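You operate a simulated robot arm through the tools that you are given. There is no shell and no other tool.

You run a simulated two-armed robot. Do the job below in one go: nothing can be reset, and whatever is moved stays where it is left.

JOB
Switch the rewinder on and wind 75 labels at speed 4.
Fine: set the batch switch to 75; press reset before start; leave the other controls as they are.

It is judged by the outcome, as a careful person would: the job done as asked, and still so three seconds after it is handed in. It fails if anything else is knocked over, pushed out of place, dropped, spilled or broken.

ROBOT AND FRAMES
Two 7-joint arms with fingered hands on one trunk that stands fixed in place. Base frame: the origin is at the foot of the trunk, x ahead of it, y to its left, z up. Lengths are in mm, angles in degrees, forces in N, time in s.
The left shoulder is at [50, 214, 869], the right one opposite. With the tool pointing down near the work surface each hand reaches from about 100 to 820 mm from the base axis, measured 20 degrees to its own side. Payload 3 kg a hand.
Tool frame (each hand has its own): the origin (TCP) lies between the finger pads and is the grasp point; the fingertips stand 26 mm ahead of it; z points along the fingers, y is the line along which they close. The gripper opens to 132 mm. The gripper's body begins 73 mm behind the TCP. The gripper is a hand of 3 fingers: y runs from the thumb to the fingers, the wrist lies at [0, 0, -229] in the tool frame, and closing takes about 1.5 s.
Orientation is that of the tool frame in the base frame, as [roll, pitch, yaw] about the fixed x, y, z axes, in that order (R = Rz(yaw) Ry(pitch) Rx(roll)). With the fingers straight down and closing along the base's y, the tool's x points along the base's -x, its y along +y and its z along -z.

CONTROLS
- The arms move only by the tool servo_tool. It takes "left_steps", "right_steps" or both (then of equal length, played together; a hand with none holds still); each is a list of rows, each a list of 7 numbers: the closure in counts, from 0 (fully open) to 255 (shut), then the shift along the tool's x, y, z in mm, then the turn, a rotation vector about the tool's x, y, z in degrees. In form: [[gripper, tx, ty, tz, wx, wy, wz], ...]. A call has 1 to 20 rows; each row shifts and turns the commanded pose from where the row before left it, along the tool's axes as they then stand. Each row takes 0.2 s and may step no farther than 50 mm and 8.6 degrees from the row before; otherwise, or with a gripper value out of range, the whole call is refused. Where a pose cannot be reached the arm comes as near as it can. A force on the tool above 40 N (or 10 N above the force at the start of the call, whichever is more), or a blocked arm, ends the call early, and 0.2 s more pass. The fingers move at their own pace (about 72 mm/s each) and stop on an object; they squeeze with about 26 N. The grip force told is the motor's: it shows also when the fingers shut on nothing. Time passes only in rows, and 0.2 s behind the last, so rows that do not move let the fingers close. The reply holds the time, the measured pose of the TCP, the force on the tool along the base axes, the opening and the grip force, in the units named above and with some noise, with the torque about the TCP (base axes, N m) and any sound that the robot's microphone picked up.
- Cameras (640 x 400 px; columns grow to the right, rows downward): "scene" is now at [42.3, 1.8, 1525.8]; the picture's right is [0.02, -1.00, 0.00], its down [-0.42, -0.01, -0.91] and it looks along [0.91, 0.02, -0.42] (base axes); focal length 342 px, centre (320, 200). "left" rides on the left gripper at [-62, 3, -92] in its tool frame; the picture's right is [-0.05, -1.00, 0.00], its down [0.83, -0.04, -0.56] and it looks along [0.55, -0.03, 0.83] (tool axes); focal length 230 px, centre (320, 200). "right" rides on the right gripper at [61, 3, -92] in its tool frame; the picture's right is [-0.05, 1.00, 0.00], its down [-0.83, -0.04, -0.56] and it looks along [-0.55, -0.03, 0.83] (tool axes); focal length 230 px, centre (320, 200). There is no depth. A picture from a camera that has moved, and an enlarged one, comes with that camera's place and axes in the base frame and with its lens.
- camera(camera): a new picture of that camera. The clock stands still meanwhile.
- set_grasp(shape, hand): the hand has 3 fingers and takes this shape, open, in about a second: jaw (thumb against the fingers, like two jaws); tri (thumb and two fingers); tip (a fingertip pinch); poke (one finger out to press); point (the index stretched); flat (the hand flat); cup (the hand cupped); fist (a fist). The gripper value then closes the fingers along that shape, each until it touches; the sizes above hold for jaw. It gives what a move gives, with no picture.
- aim_head(pan, tilt): turns the head with the scene camera to pan (to the left, within 86 degrees either way) and tilt (down, from -29 to 69), counted from straight ahead of the robot. It gives what a move gives.
- close_up(camera, box): a new picture of the part [left, top, right, bottom] of that camera's present view, enlarged. The clock stands still meanwhile.
- finish_job(): hands the job in; it is judged then, once.

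Nothing tells you positions but the pictures and the camera data. Unless the task says otherwise, let go and move clear before handing in.

The tools are called after ">>>" as name(argument=value, ...) on one line, values as JSON. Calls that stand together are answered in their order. servo_tool: Moves the arms, as the interface text tells. Its arguments: {"type":"object","properties":{"left_steps":{"type":"array","items":{"type":"array","items":{"type":"number"}}},"right_steps":{"type":"array","items":{"type":"array","items":{"type":"number"}}}},"required":[]} The other tools are called the same way: set_grasp (shape, hand) gives the hand a shape; aim_head (pan, tilt) turns the head that bears the scene camera; camera (camera) takes a picture; close_up (camera, box) takes an enlarged picture of a part of a camera's view; finish_job () hands the job in.

At the start:

```text
time_s: 0.0
left_tcp_pos: [427.8, 88.5, 1213.1]
left_ee_rot: [180.0, -0.1, 171.3]
left_ft_force: [0.5, -0.5, 0.5]
left_moment: [-0.01, -0.01, -0.01]
left_grip_width: 132.2
left_grasp_force: 0.0
left_shape: jaw
right_tcp_pos: [455.3, -277.5, 1230.1]
right_ee_rot: [-180.0, 0.0, 171.4]
right_ft_force: [0.2, 1.2, 0.1]
right_moment: [0.02, 0.0, 0.0]
right_grip_width: 131.9
right_grasp_force: 0.0
right_shape: jaw
head pan, tilt: [1.0, 24.7]
```

scene: 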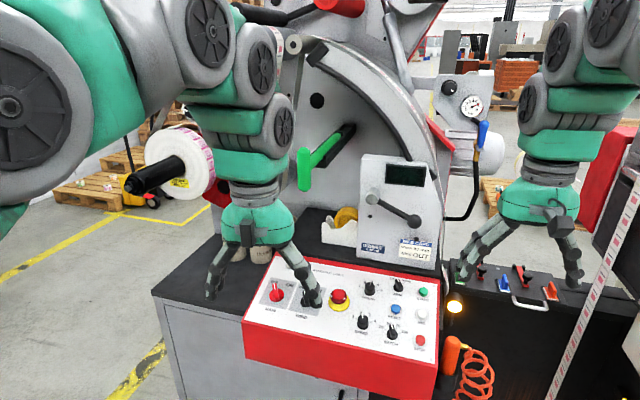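
right: 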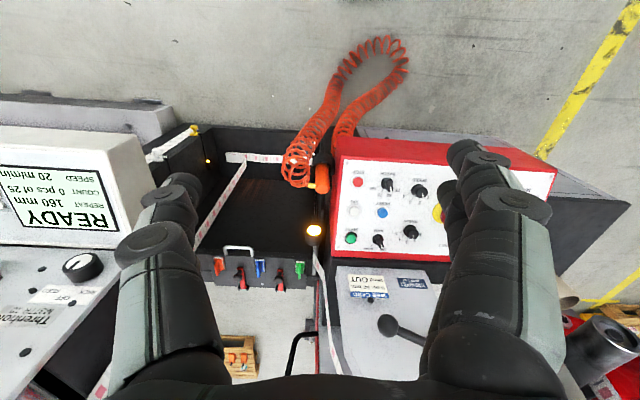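
left: 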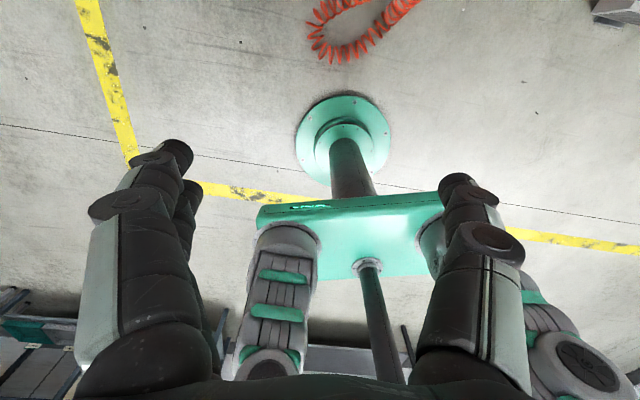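

I see a rewinder with a sloped control panel in front of the robot; the left hand hovers over part of it. I'll take enlarged pictures of the panel and the nearby displays before moving.

>>> close_up(camera="scene", box=[235, 250, 445, 381])

>>> close_up(camera="right", box=[320, 130, 560, 280])

>>> close_up(camera="right", box=[0, 130, 320, 330])

>>> close_up(camera="scene", box=[340, 140, 460, 270])

```text
3.05 times, centred on (340, 316) of scene
camera zoom: at [42.3, 1.8, 1525.8], right [0.02, -1.0, 0.0], down [-0.42, -0.01, -0.91], along [0.91, 0.02, -0.42], focal length 1041 px, centre (259, -152)
```

zoom: 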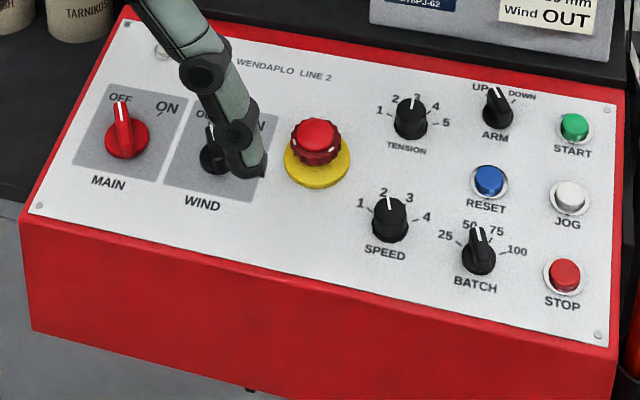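

```text
2.67 times, centred on (440, 205) of right
camera zoom: at [394.6, -265.3, 1323.4], right [0.2, 0.98, 0.0], down [0.81, -0.17, 0.56], along [0.54, -0.11, -0.83], focal length 614 px, centre (0, 187)
```

zoom: 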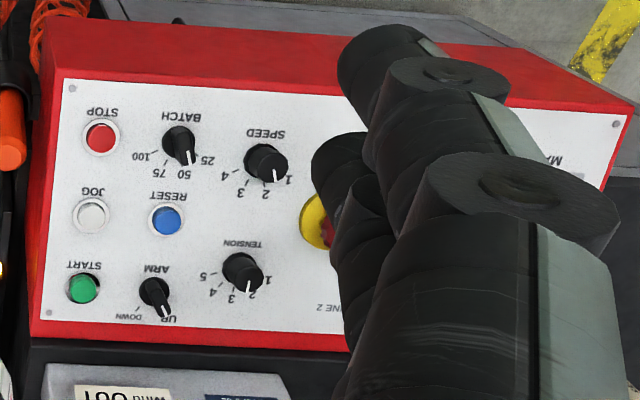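

```text
2.00 times, centred on (160, 230) of right
camera zoom: at [394.6, -265.3, 1323.4], right [0.2, 0.98, 0.0], down [0.81, -0.17, 0.56], along [0.54, -0.11, -0.83], focal length 460 px, centre (640, 140)
```

zoom: 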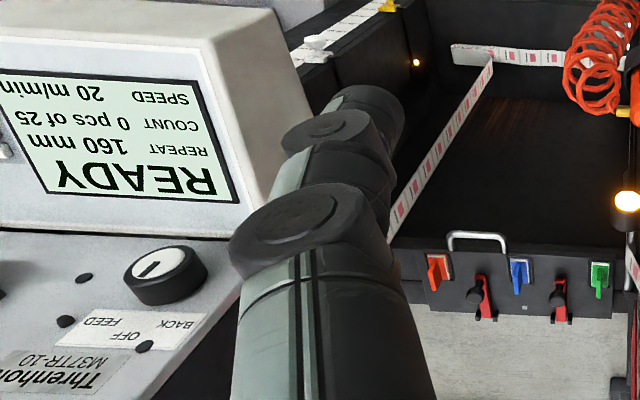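

```text
3.08 times, centred on (400, 205) of scene
camera zoom: at [42.3, 1.8, 1525.8], right [0.02, -1.0, 0.0], down [-0.42, -0.01, -0.91], along [0.91, 0.02, -0.42], focal length 1051 px, centre (74, 185)
```

zoom: 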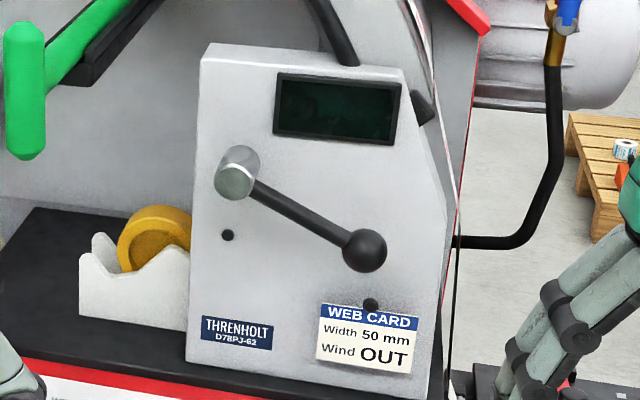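

The panel slopes about 15° toward the robot, roughly at x 650–830, y −270 to +160, z 850–900. The left hand hides the WIND switch, so I'll draw it back and to the left. Then I'll aim the head at the panel.

>>> servo_tool(left_steps=[[0, 20, 30, -10, 0, 0, 0], [0, 20, 30, -10, 0, 0, 0], [0, 20, 30, 0, 0, 0, 0], [0, 20, 30, 0, 0, 0, 0]])

>>> aim_head(pan=-3, tilt=40)

>>> camera(camera="scene")

```text
time_s: 1.0
left_tcp_pos: [367.9, 219.0, 1233.0]
left_ee_rot: [-180.0, -0.1, 171.5]
left_ft_force: [0.1, 0.5, 0.4]
left_moment: [-0.01, -0.01, -0.04]
left_grip_width: 132.0
left_grasp_force: 0.0
left_shape: jaw
right_tcp_pos: [454.6, -278.6, 1230.2]
right_ee_rot: [-180.0, 0.0, 171.3]
right_ft_force: [0.2, -0.4, 0.3]
right_moment: [0.0, -0.01, 0.02]
right_grip_width: 131.8
right_grasp_force: 0.0
right_shape: jaw
head pan, tilt: [1.0, 24.7]
```

```text
time_s: 1.8
left_tcp_pos: [368.9, 216.9, 1233.8]
left_ee_rot: [180.0, 0.0, 171.3]
left_ft_force: [0.6, -1.2, -0.7]
left_moment: [0.02, 0.03, -0.02]
left_grip_width: 131.9
left_grasp_force: 0.0
left_shape: jaw
right_tcp_pos: [455.5, -279.2, 1229.4]
right_ee_rot: [-179.9, 0.0, 171.4]
right_ft_force: [-0.2, -0.1, 0.5]
right_moment: [0.03, 0.02, -0.01]
right_grip_width: 132.1
right_grasp_force: 0.1
right_shape: jaw
head pan, tilt: [-3.0, 40.0]
```

```text
taken
```

scene: 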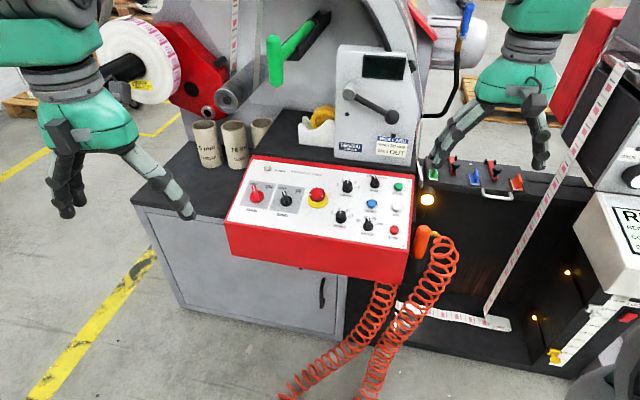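

The panel is now clear. I'll enlarge it to read every switch.

>>> close_up(camera="scene", box=[225, 155, 325, 217])

>>> close_up(camera="scene", box=[310, 165, 420, 245])

>>> close_up(camera="scene", box=[220, 145, 420, 270])

>>> close_up(camera="right", box=[320, 130, 560, 280])

```text
6.40 times, centred on (275, 186) of scene
camera zoom: at [35.0, -4.3, 1502.2], right [-0.05, -1.0, 0.0], down [-0.64, 0.03, -0.77], along [0.77, -0.04, -0.64], focal length 2187 px, centre (608, 290)
```

zoom: 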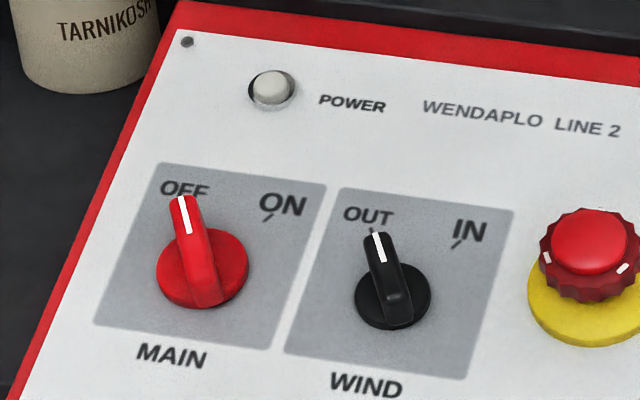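

```text
5.00 times, centred on (365, 205) of scene
camera zoom: at [35.0, -4.3, 1502.2], right [-0.05, -1.0, 0.0], down [-0.64, 0.03, -0.77], along [0.77, -0.04, -0.64], focal length 1709 px, centre (95, 175)
```

zoom: 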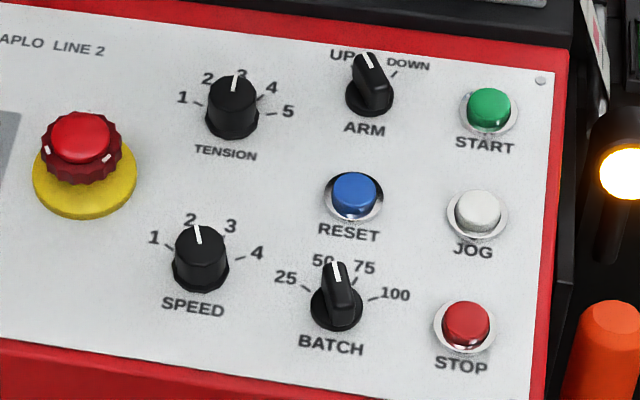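

```text
3.20 times, centred on (320, 208) of scene
camera zoom: at [35.0, -4.3, 1502.2], right [-0.05, -1.0, 0.0], down [-0.64, 0.03, -0.77], along [0.77, -0.04, -0.64], focal length 1094 px, centre (320, 176)
```

zoom: 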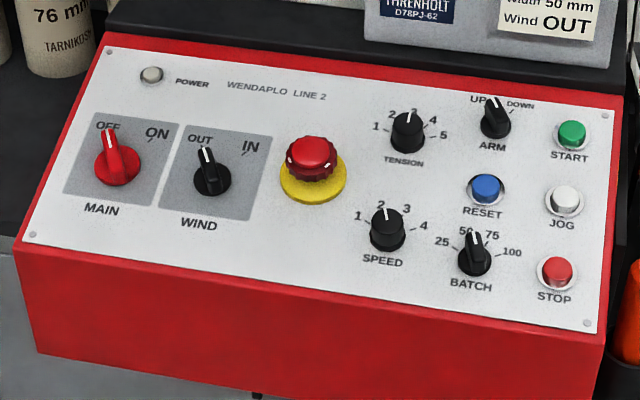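

```text
2.67 times, centred on (440, 205) of right
camera zoom: at [394.6, -265.3, 1323.4], right [0.2, 0.98, 0.0], down [0.81, -0.17, 0.56], along [0.54, -0.11, -0.83], focal length 614 px, centre (0, 187)
```

zoom: 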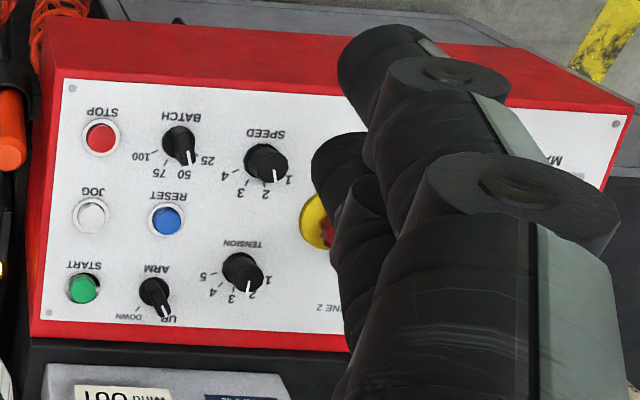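

Readings: MAIN is OFF, WIND is OUT, TENSION 3, SPEED 2, ARM UP, BATCH 50, and the e-stop looks released. I'll bring the right hand over the middle of the panel so its camera gives a second view for triangulation.

>>> servo_tool(right_steps=[[0, 10.6, 36.3, 25, 0, 0, 0], [0, 10.6, 36.3, 25, 0, 0, 0], [0, 10.6, 36.3, 25, 0, 0, 0], [0, 10.6, 36.3, 25, 0, 0, 0], [0, 0, 0, 0, 0, 0, 0]])

>>> camera(camera="right")

>>> close_up(camera="right", box=[200, 180, 440, 330])

```text
time_s: 3.0
left_tcp_pos: [367.6, 218.4, 1233.0]
left_ee_rot: [180.0, 0.0, 171.5]
left_ft_force: [0.6, 0.3, 0.9]
left_moment: [0.01, 0.02, 0.01]
left_grip_width: 131.5
left_grasp_force: 0.0
left_shape: jaw
right_tcp_pos: [436.5, -129.3, 1131.5]
right_ee_rot: [179.9, 0.0, 171.4]
right_ft_force: [0.3, -0.9, -0.3]
right_moment: [-0.02, 0.0, -0.02]
right_grip_width: 131.9
right_grasp_force: 0.2
right_shape: jaw
head pan, tilt: [-3.0, 40.0]
```

```text
taken
camera right: at [376.3, -116.0, 1224.0], right [0.2, 0.98, 0.0], down [0.81, -0.17, 0.56], along [0.54, -0.11, -0.83], focal length 230 px, centre (320, 200)
```

right: 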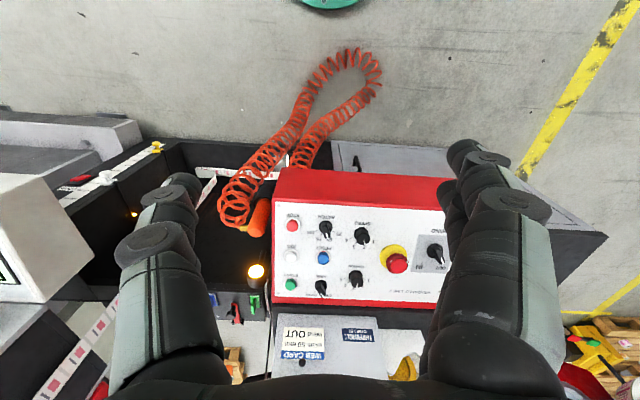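

```text
2.67 times, centred on (320, 255) of right
camera zoom: at [376.3, -116.0, 1224.0], right [0.2, 0.98, 0.0], down [0.81, -0.17, 0.56], along [0.54, -0.11, -0.83], focal length 614 px, centre (320, 53)
```

zoom: 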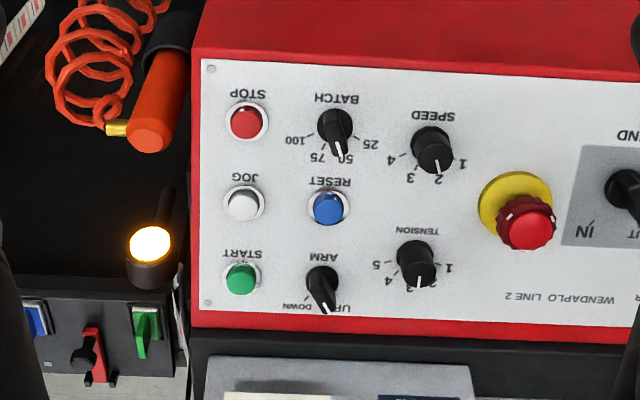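

Both views agree on the layout, but their lines of sight are too alike for good depth. I'll bring the right hand forward over the panel, still well above it, to get a steeper view.

>>> servo_tool(right_steps=[[0, -40.4, 5.95, 10.4, 0, 0, 0], [0, -40.4, 5.95, 10.4, 0, 0, 0], [0, -40.4, 5.95, 10.4, 0, 0, 0], [0, -40.4, 5.95, 10.4, 0, 0, 0], [0, 0, 0, 0, 0, 0, 0]])

>>> camera(camera="right")

>>> camera(camera="scene")

```text
time_s: 4.2
left_tcp_pos: [367.9, 218.9, 1232.8]
left_ee_rot: [179.9, 0.1, 171.4]
left_ft_force: [0.3, 0.3, 0.4]
left_moment: [0.01, 0.0, 0.0]
left_grip_width: 131.9
left_grasp_force: 0.0
left_shape: jaw
right_tcp_pos: [597.4, -129.7, 1091.0]
right_ee_rot: [-180.0, 0.0, 171.4]
right_ft_force: [0.2, -1.1, 0.4]
right_moment: [0.0, -0.01, 0.02]
right_grip_width: 131.9
right_grasp_force: 0.1
right_shape: jaw
head pan, tilt: [-3.0, 40.0]
```

```text
taken
camera right: at [538.3, -116.9, 1183.9], right [0.2, 0.98, 0.0], down [0.81, -0.17, 0.56], along [0.54, -0.11, -0.83], focal length 230 px, centre (320, 200)
```

right: 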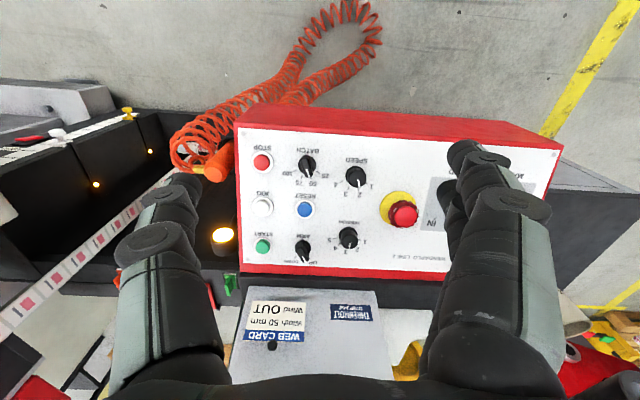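

```text
taken
```

scene: 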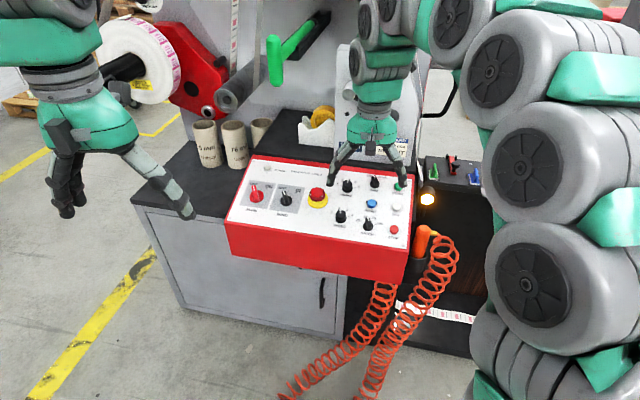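

I'll enlarge the panel in this steeper view to pin down its plane and control positions.

>>> close_up(camera="right", box=[230, 110, 440, 285])

```text
2.29 times, centred on (335, 198) of right
camera zoom: at [538.3, -116.9, 1183.9], right [0.2, 0.98, 0.0], down [0.81, -0.17, 0.56], along [0.54, -0.11, -0.83], focal length 526 px, centre (286, 206)
```

zoom: 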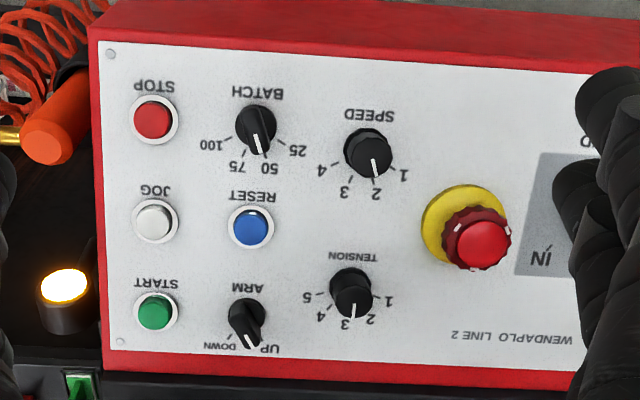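

Triangulated, in mm: SPEED ≈ (712,−97,862), BATCH ≈ (682,−167,859), RESET ≈ (750,−187,880), START ≈ (799,−270,900) and MAIN ≈ (809,140,871). The panel is turned about −15.6° and sloped 16°. Next I'll check what a partly closed hand looks like before descending, while aligning the right hand with the panel normal.

>>> servo_tool(right_steps=[[140, 0, 0, 0, 0, 0, 7.0], [140, 0, 0, 0, 0, 8.1, 0], [140, 0, 0, 0, 0, 8.0, 0], [140, 0, 0, 0, 0, 0, 0], [140, 0, 0, 0, 0, 0, 0], [140, 0, 0, 0, 0, 0, 0]])

>>> camera(camera="right")

>>> close_up(camera="scene", box=[270, 60, 480, 250])

```text
time_s: 5.6
left_tcp_pos: [367.2, 219.1, 1233.4]
left_ee_rot: [180.0, 0.1, 171.4]
left_ft_force: [-0.1, -0.1, 0.6]
left_moment: [-0.02, 0.0, -0.02]
left_grip_width: 132.0
left_grasp_force: 0.0
left_shape: jaw
right_tcp_pos: [597.2, -128.5, 1089.2]
right_ee_rot: [180.0, -16.0, 164.4]
right_ft_force: [0.6, 0.6, -0.2]
right_moment: [-0.01, -0.02, 0.0]
right_grip_width: 60.0
right_grasp_force: 0.1
right_shape: jaw
head pan, tilt: [-3.0, 40.0]
```

```text
taken
camera right: at [566.4, -116.1, 1195.8], right [0.32, 0.95, -0.01], down [0.91, -0.3, 0.3], along [0.28, -0.11, -0.95], focal length 230 px, centre (320, 200)
```

right: 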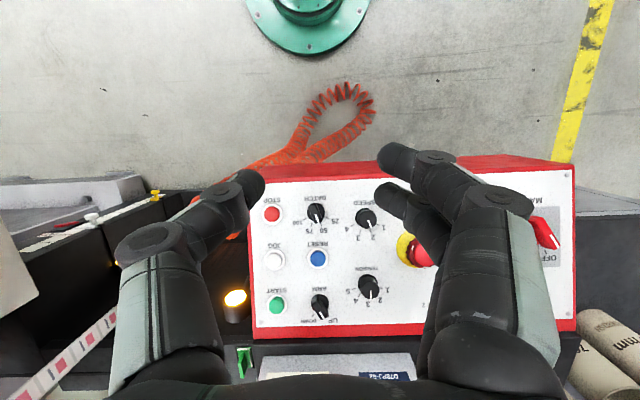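

```text
2.11 times, centred on (375, 155) of scene
camera zoom: at [35.0, -4.4, 1502.1], right [-0.05, -1.0, 0.0], down [-0.64, 0.03, -0.77], along [0.77, -0.04, -0.64], focal length 719 px, centre (204, 295)
```

zoom: 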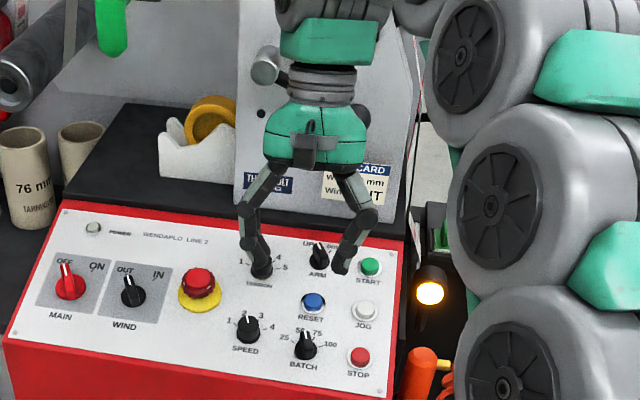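

I tilted the hand the wrong way: its axis leans away from the panel normal, at pitch −16 instead of +16. I'll turn it back the other way, still well above the panel.

>>> servo_tool(right_steps=[[140, 0, 0, 0, 0, -8.0, 0], [140, 0, 0, 0, 0, -8.0, 0], [140, 0, 0, 0, 0, -8.1, 0], [140, 0, 0, 0, 0, -8.0, 0], [140, 0, 0, 0, 0, 0, 0]])

>>> camera(camera="right")

```text
time_s: 6.8
left_tcp_pos: [366.5, 218.6, 1233.3]
left_ee_rot: [179.9, -0.1, 171.4]
left_ft_force: [0.6, 0.8, 1.1]
left_moment: [0.03, 0.03, -0.01]
left_grip_width: 132.1
left_grasp_force: 0.1
left_shape: jaw
right_tcp_pos: [597.9, -129.3, 1088.3]
right_ee_rot: [-180.0, 16.0, 164.4]
right_ft_force: [0.8, 0.4, -0.5]
right_moment: [0.0, -0.03, -0.01]
right_grip_width: 59.9
right_grasp_force: 0.0
right_shape: jaw
head pan, tilt: [-3.0, 40.0]
```

```text
taken
camera right: at [517.9, -102.2, 1161.4], right [0.32, 0.95, 0.02], down [0.61, -0.21, 0.76], along [0.73, -0.23, -0.65], focal length 230 px, centre (320, 200)
```

right: 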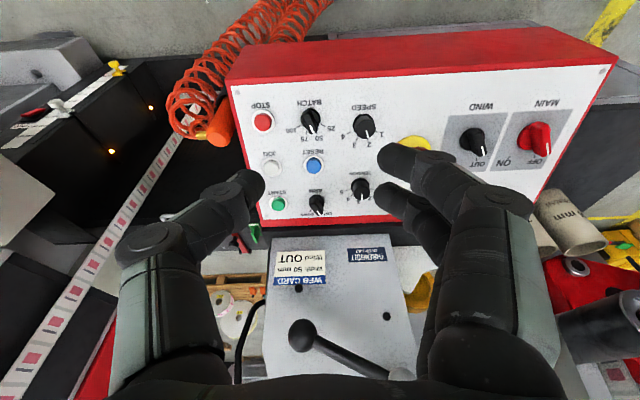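

The orientation now matches the panel. I'll move to about 120 mm above SPEED, turn the wrist 40° counter-clockwise as a starting position for the turn, and check the alignment by camera.

>>> servo_tool(right_steps=[[140, -8.6, 15.5, 31.4, 0, 0, 0], [140, -8.6, 15.5, 31.4, 0, 0, 0], [140, -8.6, 15.5, 31.4, 0, 0, 0], [140, -8.6, 15.5, 31.4, 0, 0, 0], [140, 0, 0, 0, 0, 0, -8], [140, 0, 0, 0, 0, 0, -8], [140, 0, 0, 0, 0, 0, -8], [140, 0, 0, 0, 0, 0, -8], [140, 0, 0, 0, 0, 0, -8], [140, 0, 0, 0, 0, 0, 0]])

>>> camera(camera="right")

>>> close_up(camera="scene", box=[270, 100, 470, 260])

```text
time_s: 9.0
left_tcp_pos: [366.8, 218.4, 1233.3]
left_ee_rot: [-180.0, 0.0, 171.5]
left_ft_force: [0.0, 0.2, -0.8]
left_moment: [-0.01, -0.01, 0.02]
left_grip_width: 131.9
left_grasp_force: 0.0
left_shape: jaw
right_tcp_pos: [680.5, -87.3, 976.4]
right_ee_rot: [-169.4, 12.3, -154.4]
right_ft_force: [0.3, 0.1, 0.4]
right_moment: [0.01, 0.02, 0.0]
right_grip_width: 60.0
right_grasp_force: 0.0
right_shape: jaw
head pan, tilt: [-3.0, 40.0]
```

```text
taken
camera right: at [599.7, -102.9, 1053.2], right [-0.34, 0.92, -0.17], down [0.6, 0.35, 0.72], along [0.72, 0.15, -0.68], focal length 230 px, centre (320, 200)
```

right: 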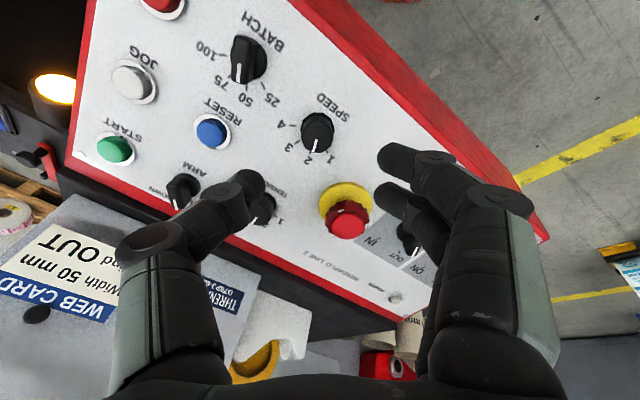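

```text
2.50 times, centred on (370, 180) of scene
camera zoom: at [35.0, -4.3, 1502.1], right [-0.05, -1.0, 0.0], down [-0.64, 0.03, -0.77], along [0.77, -0.04, -0.64], focal length 854 px, centre (195, 250)
```

zoom: 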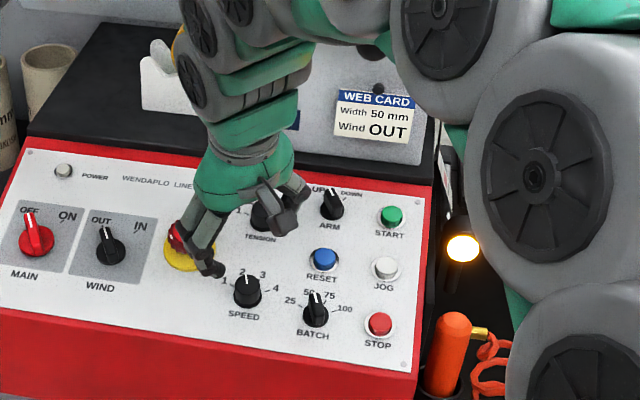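

The hand is over SPEED and the knob appears where the geometry predicts, near image (320,128). I'll enlarge the view to check the knob centre before descending.

>>> close_up(camera="right", box=[260, 80, 380, 180])

```text
4.00 times, centred on (320, 130) of right
camera zoom: at [599.7, -102.9, 1053.2], right [-0.34, 0.92, -0.17], down [0.6, 0.35, 0.72], along [0.72, 0.15, -0.68], focal length 920 px, centre (320, 480)
```

zoom: 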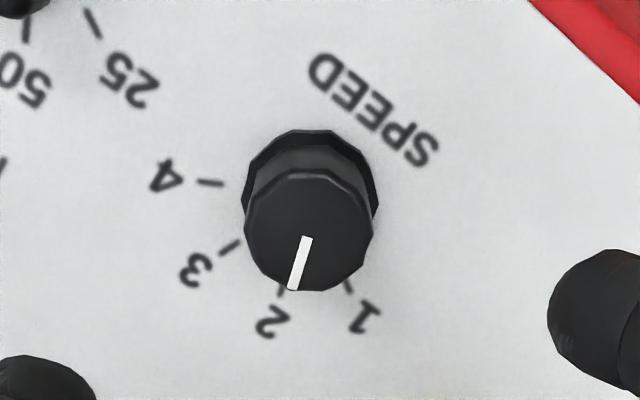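

The knob axis sits about 2.4 mm toward −y of the tool axis, and the knob is about 30 mm tall and 26 mm across. I'll shift by that much and descend halfway, then check again.

>>> servo_tool(right_steps=[[140, 0, -2.4, 10, 0, 0, 0], [140, 0, 0, 15, 0, 0, 0], [140, 0, 0, 15, 0, 0, 0], [140, 0, 0, 10, 0, 0, 0], [140, 0, 0, 0, 0, 0, 0]])

>>> camera(camera="right")

>>> close_up(camera="scene", box=[290, 120, 430, 245])

```text
time_s: 10.2
left_tcp_pos: [367.9, 218.5, 1232.7]
left_ee_rot: [180.0, 0.0, 171.4]
left_ft_force: [1.4, 0.9, 0.3]
left_moment: [0.01, 0.0, -0.01]
left_grip_width: 131.8
left_grasp_force: 0.1
left_shape: jaw
right_tcp_pos: [692.8, -93.5, 930.8]
right_ee_rot: [-169.6, 12.2, -154.5]
right_ft_force: [1.1, -0.3, 0.8]
right_moment: [0.0, -0.02, 0.0]
right_grip_width: 60.0
right_grasp_force: 0.1
right_shape: jaw
head pan, tilt: [-3.0, 40.0]
```

```text
taken
camera right: at [613.5, -109.2, 1005.5], right [-0.34, 0.92, -0.17], down [0.6, 0.35, 0.72], along [0.72, 0.15, -0.68], focal length 230 px, centre (320, 200)
```

right: 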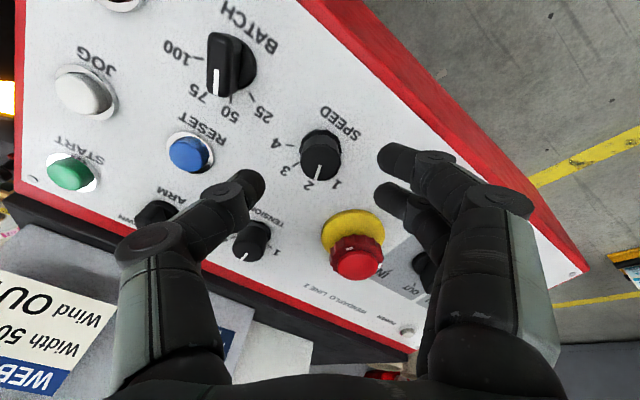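

```text
3.20 times, centred on (360, 182) of scene
camera zoom: at [35.0, -4.4, 1502.1], right [-0.05, -1.0, 0.0], down [-0.64, 0.03, -0.77], along [0.77, -0.04, -0.64], focal length 1094 px, centre (192, 256)
```

zoom: 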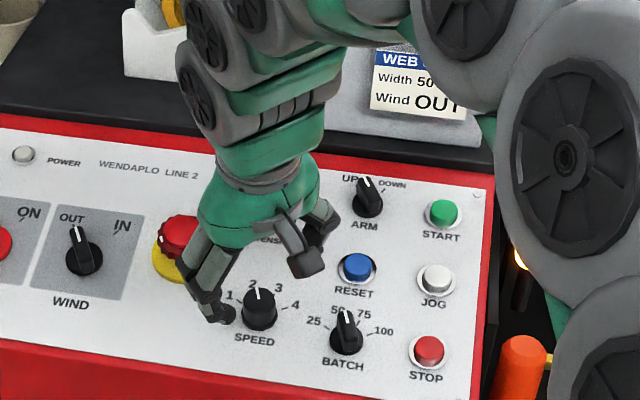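

The knob is centred between the fingers at image column 320, and the neighbouring controls are clear. I'll descend another 37 mm so the fingertips stop about 8 mm above the panel.

>>> servo_tool(right_steps=[[140, 0, 0, 10, 0, 0, 0], [140, 0, 0, 10, 0, 0, 0], [140, 0, 0, 10, 0, 0, 0], [140, 0, 0, 7, 0, 0, 0], [140, 0, 0, 0, 0, 0, 0]])

>>> camera(camera="right")

>>> close_up(camera="scene", box=[290, 130, 430, 255])

```text
time_s: 11.4
left_tcp_pos: [368.8, 218.8, 1233.6]
left_ee_rot: [-180.0, 0.1, 171.4]
left_ft_force: [0.6, 0.9, 0.5]
left_moment: [-0.01, 0.01, 0.0]
left_grip_width: 132.0
left_grasp_force: 0.0
left_shape: jaw
right_tcp_pos: [702.8, -95.7, 893.2]
right_ee_rot: [-169.7, 12.3, -154.6]
right_ft_force: [-0.4, 0.4, 0.0]
right_moment: [0.0, -0.01, 0.0]
right_grip_width: 59.9
right_grasp_force: 0.0
right_shape: jaw
head pan, tilt: [-3.0, 40.0]
```

```text
taken
camera right: at [623.5, -111.6, 969.7], right [-0.34, 0.92, -0.17], down [0.6, 0.35, 0.72], along [0.72, 0.15, -0.68], focal length 230 px, centre (320, 200)
```

right: 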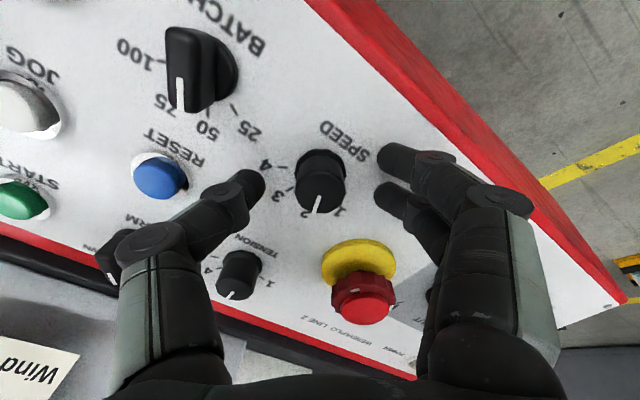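

```text
3.20 times, centred on (360, 192) of scene
camera zoom: at [35.0, -4.4, 1502.1], right [-0.05, -1.0, 0.0], down [-0.64, 0.03, -0.77], along [0.77, -0.04, -0.64], focal length 1094 px, centre (192, 224)
```

zoom: 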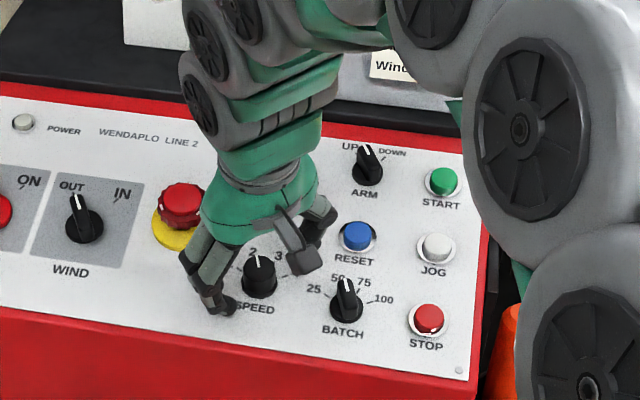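

The fingertips are around the knob with about 6 mm to the panel. I'll close on it in place.

>>> servo_tool(right_steps=[[255, 0, 0, 0, 0, 0, 0], [255, 0, 0, 0, 0, 0, 0], [255, 0, 0, 0, 0, 0, 0], [255, 0, 0, 0, 0, 0, 0], [255, 0, 0, 0, 0, 0, 0], [255, 0, 0, 0, 0, 0, 0]])

>>> camera(camera="right")

```text
time_s: 12.8
left_tcp_pos: [366.5, 217.8, 1231.9]
left_ee_rot: [-180.0, 0.0, 171.4]
left_ft_force: [0.1, -0.2, 0.0]
left_moment: [-0.03, 0.02, 0.01]
left_grip_width: 131.7
left_grasp_force: 0.1
left_shape: jaw
right_tcp_pos: [702.9, -96.3, 892.3]
right_ee_rot: [-169.5, 12.2, -154.6]
right_ft_force: [-2.0, -0.5, -3.3]
right_moment: [-0.03, 0.08, 0.0]
right_grip_width: 17.6
right_grasp_force: 25.8
right_shape: jaw
head pan, tilt: [-3.0, 40.0]
```

```text
taken
camera right: at [623.4, -111.7, 969.7], right [-0.34, 0.92, -0.17], down [0.6, 0.35, 0.72], along [0.72, 0.15, -0.68], focal length 230 px, centre (320, 200)
```

right: 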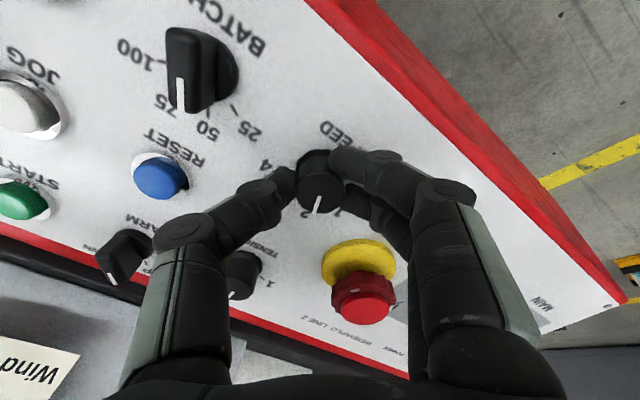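

The fingers hold the knob with 26 N. I'll turn it clockwise 40°, one step, and watch the torque.

>>> servo_tool(right_steps=[[255, 0, 0, 0, 0, 0, 5], [255, 0, 0, 0, 0, 0, 5], [255, 0, 0, 0, 0, 0, 5], [255, 0, 0, 0, 0, 0, 5], [255, 0, 0, 0, 0, 0, 5], [255, 0, 0, 0, 0, 0, 5], [255, 0, 0, 0, 0, 0, 5], [255, 0, 0, 0, 0, 0, 5], [255, 0, 0, 0, 0, 0, 0]])

>>> camera(camera="right")

>>> close_up(camera="scene", box=[290, 130, 430, 255])

```text
time_s: 14.8
left_tcp_pos: [368.1, 218.4, 1233.2]
left_ee_rot: [180.0, -0.1, 171.4]
left_ft_force: [-0.2, 0.2, 0.5]
left_moment: [-0.02, 0.05, -0.01]
left_grip_width: 131.7
left_grasp_force: 0.1
left_shape: jaw
right_tcp_pos: [703.7, -96.1, 893.0]
right_ee_rot: [-179.9, 15.9, 164.5]
right_ft_force: [-22.2, 12.9, -5.0]
right_moment: [0.32, 0.46, 0.1]
right_grip_width: 17.4
right_grasp_force: 26.0
right_shape: jaw
head pan, tilt: [-3.0, 40.0]
```

```text
taken
camera right: at [623.1, -68.8, 966.4], right [0.32, 0.95, 0.01], down [0.61, -0.22, 0.76], along [0.73, -0.23, -0.65], focal length 230 px, centre (320, 200)
```

right: 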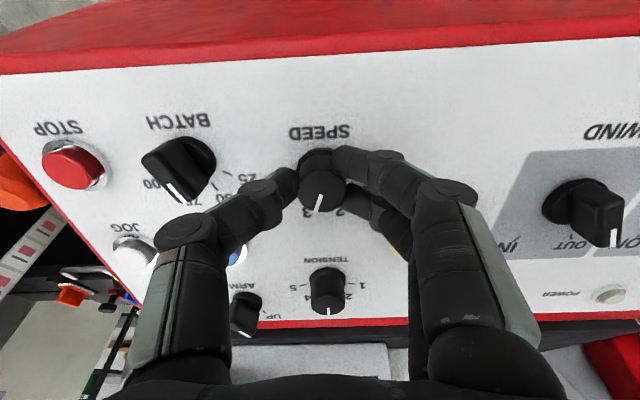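

```text
3.20 times, centred on (360, 192) of scene
camera zoom: at [34.7, -4.1, 1502.1], right [-0.05, -1.0, 0.0], down [-0.64, 0.03, -0.77], along [0.77, -0.04, -0.64], focal length 1094 px, centre (192, 224)
```

zoom: 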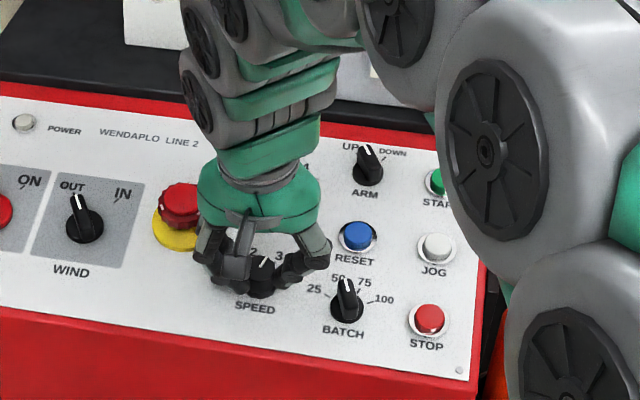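

The knob turned with the hand, and the side force rose to 25 N because the grip is slightly off-axis. I'll release with the fingers only partly open and check where the pointer rests.

>>> servo_tool(right_steps=[[150, 0, 0, 0, 0, 0, 0], [150, 0, 0, 0, 0, 0, 0], [150, 0, 0, 0, 0, 0, 0], [150, 0, 0, 0, 0, 0, 0]])

>>> camera(camera="right")

>>> close_up(camera="right", box=[250, 100, 400, 230])

>>> close_up(camera="scene", box=[310, 175, 400, 245])

```text
time_s: 15.8
left_tcp_pos: [367.8, 218.4, 1233.3]
left_ee_rot: [179.9, 0.0, 171.4]
left_ft_force: [-0.4, 0.4, 0.0]
left_moment: [0.02, 0.0, -0.01]
left_grip_width: 131.7
left_grasp_force: 0.1
left_shape: jaw
right_tcp_pos: [703.7, -96.6, 893.1]
right_ee_rot: [180.0, 16.0, 164.4]
right_ft_force: [0.5, -0.4, 0.0]
right_moment: [0.01, 0.0, 0.0]
right_grip_width: 53.8
right_grasp_force: 0.1
right_shape: jaw
head pan, tilt: [-3.0, 40.0]
```

```text
taken
camera right: at [623.7, -69.7, 966.5], right [0.32, 0.95, 0.01], down [0.61, -0.21, 0.76], along [0.73, -0.23, -0.65], focal length 230 px, centre (320, 200)
```

right: 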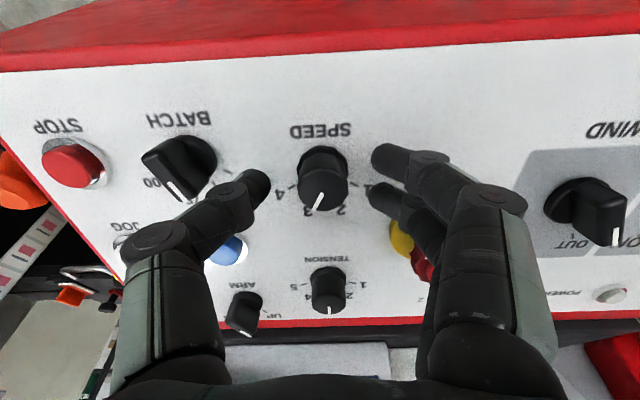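

```text
3.08 times, centred on (325, 165) of right
camera zoom: at [623.7, -69.7, 966.5], right [0.32, 0.95, 0.01], down [0.61, -0.21, 0.76], along [0.73, -0.23, -0.65], focal length 708 px, centre (305, 308)
```

zoom: 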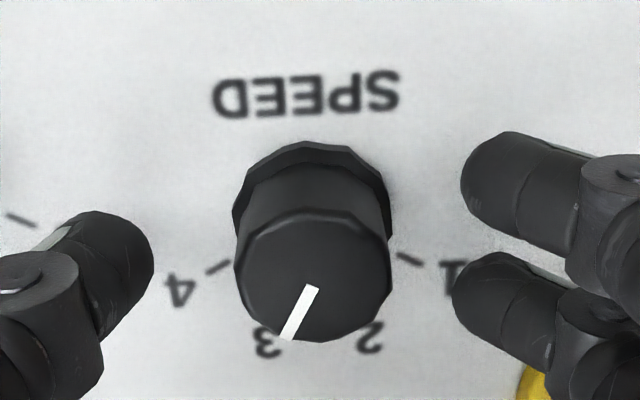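

```text
5.71 times, centred on (355, 210) of scene
camera zoom: at [35.0, -4.4, 1502.1], right [-0.05, -1.0, 0.0], down [-0.64, 0.03, -0.77], along [0.77, -0.04, -0.64], focal length 1953 px, centre (120, 143)
```

zoom: 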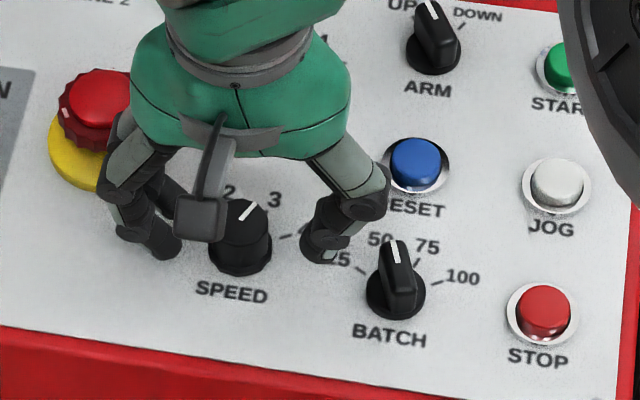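

The pointer now rests on 3, and the knob axis is about 1.4 mm toward +y and 1 mm toward +x of the tool axis. I'll correct that, turn the open hand back 40°, and grip again.

>>> servo_tool(right_steps=[[150, 1.0, 1.4, 0, 0, 0, 0], [150, 0, 0, 0, 0, 0, -8], [150, 0, 0, 0, 0, 0, -8], [150, 0, 0, 0, 0, 0, -8], [150, 0, 0, 0, 0, 0, -8], [150, 0, 0, 0, 0, 0, -8], [150, 0, 0, 0, 0, 0, 0], [255, 0, 0, 0, 0, 0, 0], [255, 0, 0, 0, 0, 0, 0], [255, 0, 0, 0, 0, 0, 0], [255, 0, 0, 0, 0, 0, 0], [255, 0, 0, 0, 0, 0, 0]])

>>> close_up(camera="right", box=[220, 80, 420, 260])

```text
time_s: 18.4
left_tcp_pos: [367.2, 218.3, 1233.0]
left_ee_rot: [-180.0, 0.0, 171.4]
left_ft_force: [-0.8, 0.3, -0.2]
left_moment: [0.05, 0.01, -0.01]
left_grip_width: 131.9
left_grasp_force: 0.0
left_shape: jaw
right_tcp_pos: [704.1, -95.0, 894.3]
right_ee_rot: [-169.6, 12.1, -154.4]
right_ft_force: [-1.4, -0.9, -1.9]
right_moment: [-0.02, 0.03, -0.03]
right_grip_width: 18.3
right_grasp_force: 25.9
right_shape: jaw
head pan, tilt: [-3.0, 40.0]
```

```text
2.22 times, centred on (320, 170) of right
camera zoom: at [623.6, -109.9, 970.0], right [-0.34, 0.92, -0.17], down [0.6, 0.35, 0.72], along [0.72, 0.15, -0.68], focal length 511 px, centre (320, 267)
```

zoom: 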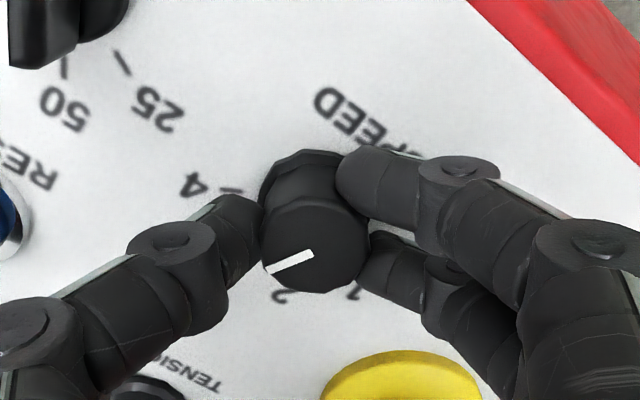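

The hand grips again with the pointer still at 3. I'll turn it another 40° clockwise to reach 4.

>>> servo_tool(right_steps=[[255, 0, 0, 0, 0, 0, 5], [255, 0, 0, 0, 0, 0, 5], [255, 0, 0, 0, 0, 0, 5], [255, 0, 0, 0, 0, 0, 5], [255, 0, 0, 0, 0, 0, 5], [255, 0, 0, 0, 0, 0, 5], [255, 0, 0, 0, 0, 0, 5], [255, 0, 0, 0, 0, 0, 5], [255, 0, 0, 0, 0, 0, 0]])

>>> close_up(camera="right", box=[220, 80, 420, 260])

```text
time_s: 20.4
left_tcp_pos: [367.2, 218.9, 1234.3]
left_ee_rot: [-180.0, 0.0, 171.3]
left_ft_force: [-0.9, -0.7, 0.4]
left_moment: [0.02, 0.01, 0.02]
left_grip_width: 131.9
left_grasp_force: 0.0
left_shape: jaw
right_tcp_pos: [703.5, -93.9, 893.2]
right_ee_rot: [-180.0, 16.0, 164.4]
right_ft_force: [-1.9, 6.7, 4.8]
right_moment: [0.19, 0.06, 0.26]
right_grip_width: 17.6
right_grasp_force: 25.9
right_shape: jaw
head pan, tilt: [-3.0, 40.0]
```

```text
2.22 times, centred on (320, 170) of right
camera zoom: at [622.3, -67.6, 966.4], right [0.32, 0.95, 0.01], down [0.61, -0.22, 0.76], along [0.73, -0.23, -0.65], focal length 511 px, centre (320, 267)
```

zoom: 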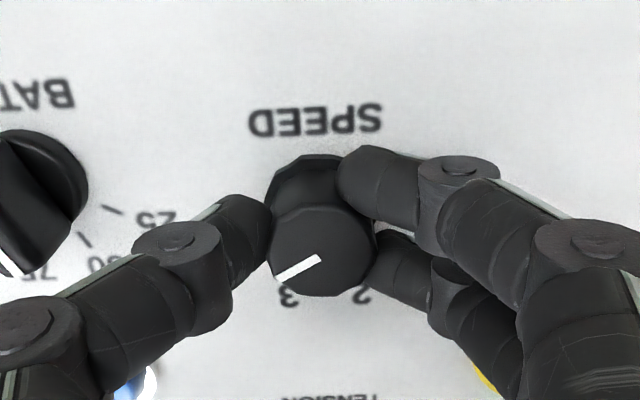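

The pointer looks to be on 4 and the side force is small. I'll release, lift straight off along the panel normal, and check.

>>> servo_tool(right_steps=[[150, 0, 0, 0, 0, 0, 0], [150, 0, 0, 0, 0, 0, 0], [150, 0, 0, 0, 0, 0, 0], [150, 0, 0, 0, 0, 0, 0], [150, 0, 0, -15, 0, 0, 0], [150, 0, 0, -25, 0, 0, 0], [150, 0, 0, -25, 0, 0, 0], [150, 0, 0, 0, 0, 0, 0]])

>>> camera(camera="right")

>>> close_up(camera="right", box=[190, 80, 390, 220])

>>> close_up(camera="scene", box=[310, 165, 420, 245])

```text
time_s: 22.2
left_tcp_pos: [367.5, 219.0, 1232.9]
left_ee_rot: [-180.0, 0.0, 171.4]
left_ft_force: [0.2, 0.0, 0.1]
left_moment: [-0.02, 0.01, -0.01]
left_grip_width: 131.9
left_grasp_force: 0.1
left_shape: jaw
right_tcp_pos: [685.6, -91.0, 955.4]
right_ee_rot: [180.0, 15.9, 164.4]
right_ft_force: [0.0, 0.1, 0.3]
right_moment: [-0.02, 0.02, 0.02]
right_grip_width: 54.1
right_grasp_force: 0.0
right_shape: jaw
head pan, tilt: [-3.0, 40.0]
```

```text
taken
camera right: at [605.9, -63.9, 1027.9], right [0.32, 0.95, 0.01], down [0.61, -0.21, 0.76], along [0.73, -0.23, -0.65], focal length 230 px, centre (320, 200)
```

right: 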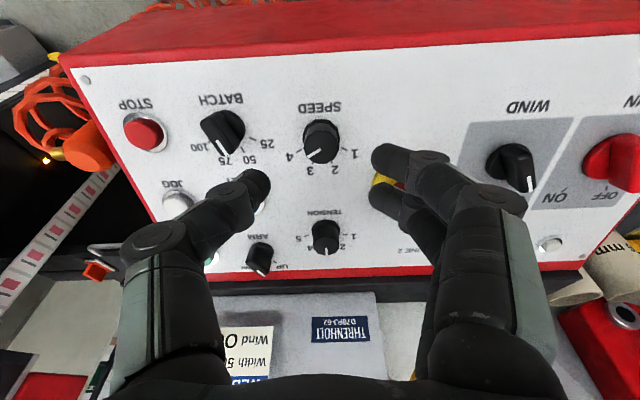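

```text
2.86 times, centred on (290, 150) of right
camera zoom: at [605.9, -63.9, 1027.9], right [0.32, 0.95, 0.01], down [0.61, -0.21, 0.76], along [0.73, -0.23, -0.65], focal length 657 px, centre (406, 343)
```

zoom: 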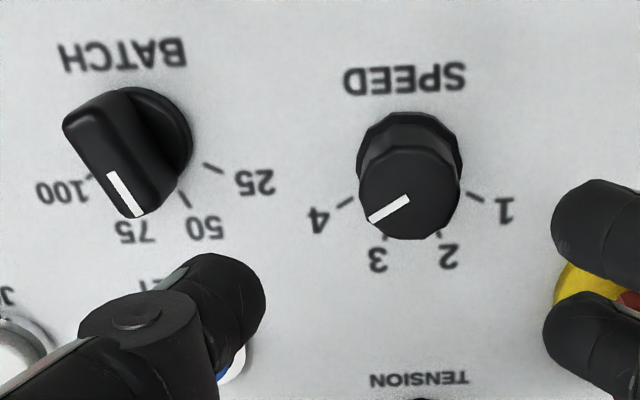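

```text
5.00 times, centred on (365, 205) of scene
camera zoom: at [35.0, -4.3, 1502.1], right [-0.05, -1.0, 0.0], down [-0.64, 0.03, -0.77], along [0.77, -0.04, -0.64], focal length 1709 px, centre (95, 175)
```

zoom: 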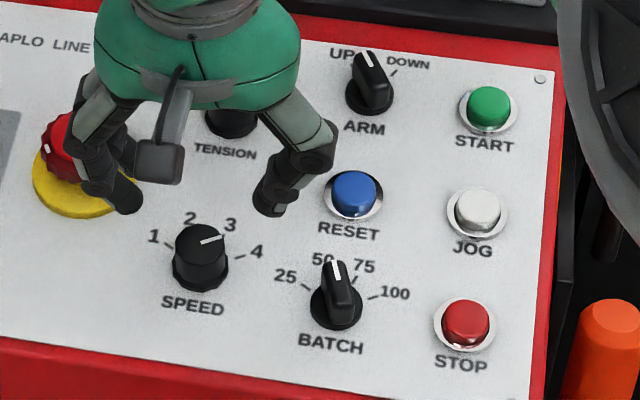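

SPEED is on 4. Next is BATCH: I'll shift the hand over it at the same height, turn 20° counter-clockwise to line up with the pointer bar, and check.

>>> servo_tool(right_steps=[[150, 5.5, -37.2, 0, 0, 0, 0], [150, 5.5, -37.3, 0, 0, 0, 0], [150, 0, 0, 0, 0, 0, -7], [150, 0, 0, 0, 0, 0, -7], [150, 0, 0, 0, 0, 0, -6], [150, 0, 0, 0, 0, 0, 0]])

>>> camera(camera="right")

>>> close_up(camera="right", box=[250, 80, 400, 200])

>>> close_up(camera="scene", box=[310, 165, 420, 245])

```text
time_s: 23.6
left_tcp_pos: [367.7, 218.4, 1232.5]
left_ee_rot: [180.0, 0.0, 171.3]
left_ft_force: [-0.5, 0.3, -0.2]
left_moment: [0.01, 0.04, -0.02]
left_grip_width: 132.0
left_grasp_force: 0.1
left_shape: jaw
right_tcp_pos: [654.8, -160.3, 954.5]
right_ee_rot: [-174.5, 14.9, -174.8]
right_ft_force: [-0.3, -0.1, 0.1]
right_moment: [-0.03, -0.03, 0.03]
right_grip_width: 54.0
right_grasp_force: 0.1
right_shape: jaw
head pan, tilt: [-3.0, 40.0]
```

```text
taken
camera right: at [571.9, -153.6, 1027.1], right [-0.02, 1.0, -0.08], down [0.65, 0.07, 0.75], along [0.76, -0.04, -0.65], focal length 230 px, centre (320, 200)
```

right: 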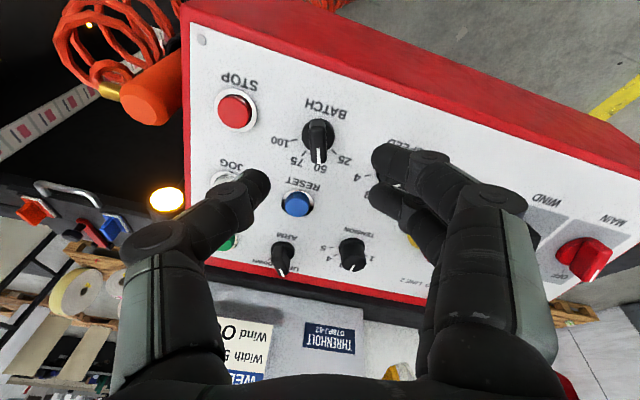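

```text
3.33 times, centred on (325, 140) of right
camera zoom: at [571.9, -153.6, 1027.1], right [-0.02, 1.0, -0.08], down [0.65, 0.07, 0.75], along [0.76, -0.04, -0.65], focal length 767 px, centre (303, 400)
```

zoom: 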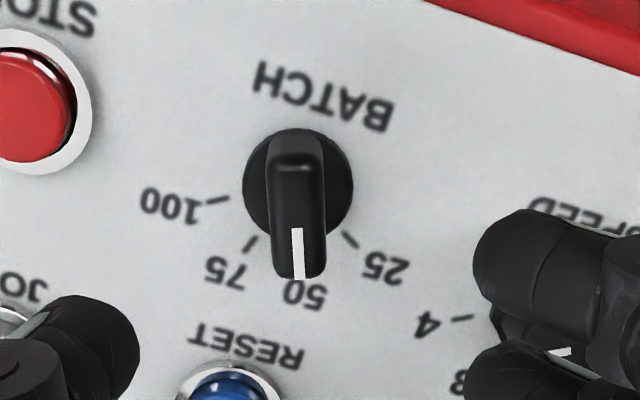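

```text
5.00 times, centred on (365, 205) of scene
camera zoom: at [35.0, -4.3, 1502.1], right [-0.05, -1.0, 0.0], down [-0.64, 0.03, -0.77], along [0.77, -0.04, -0.64], focal length 1709 px, centre (95, 175)
```

zoom: 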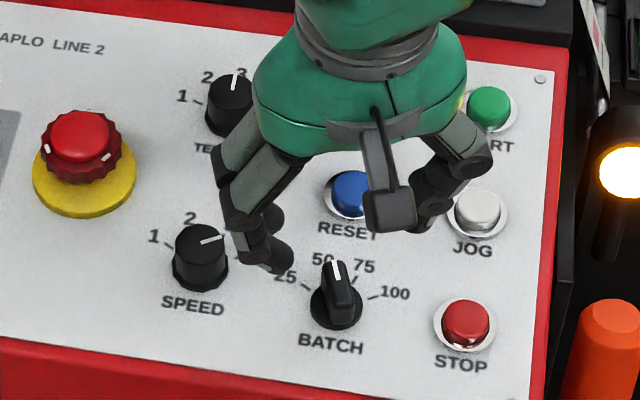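

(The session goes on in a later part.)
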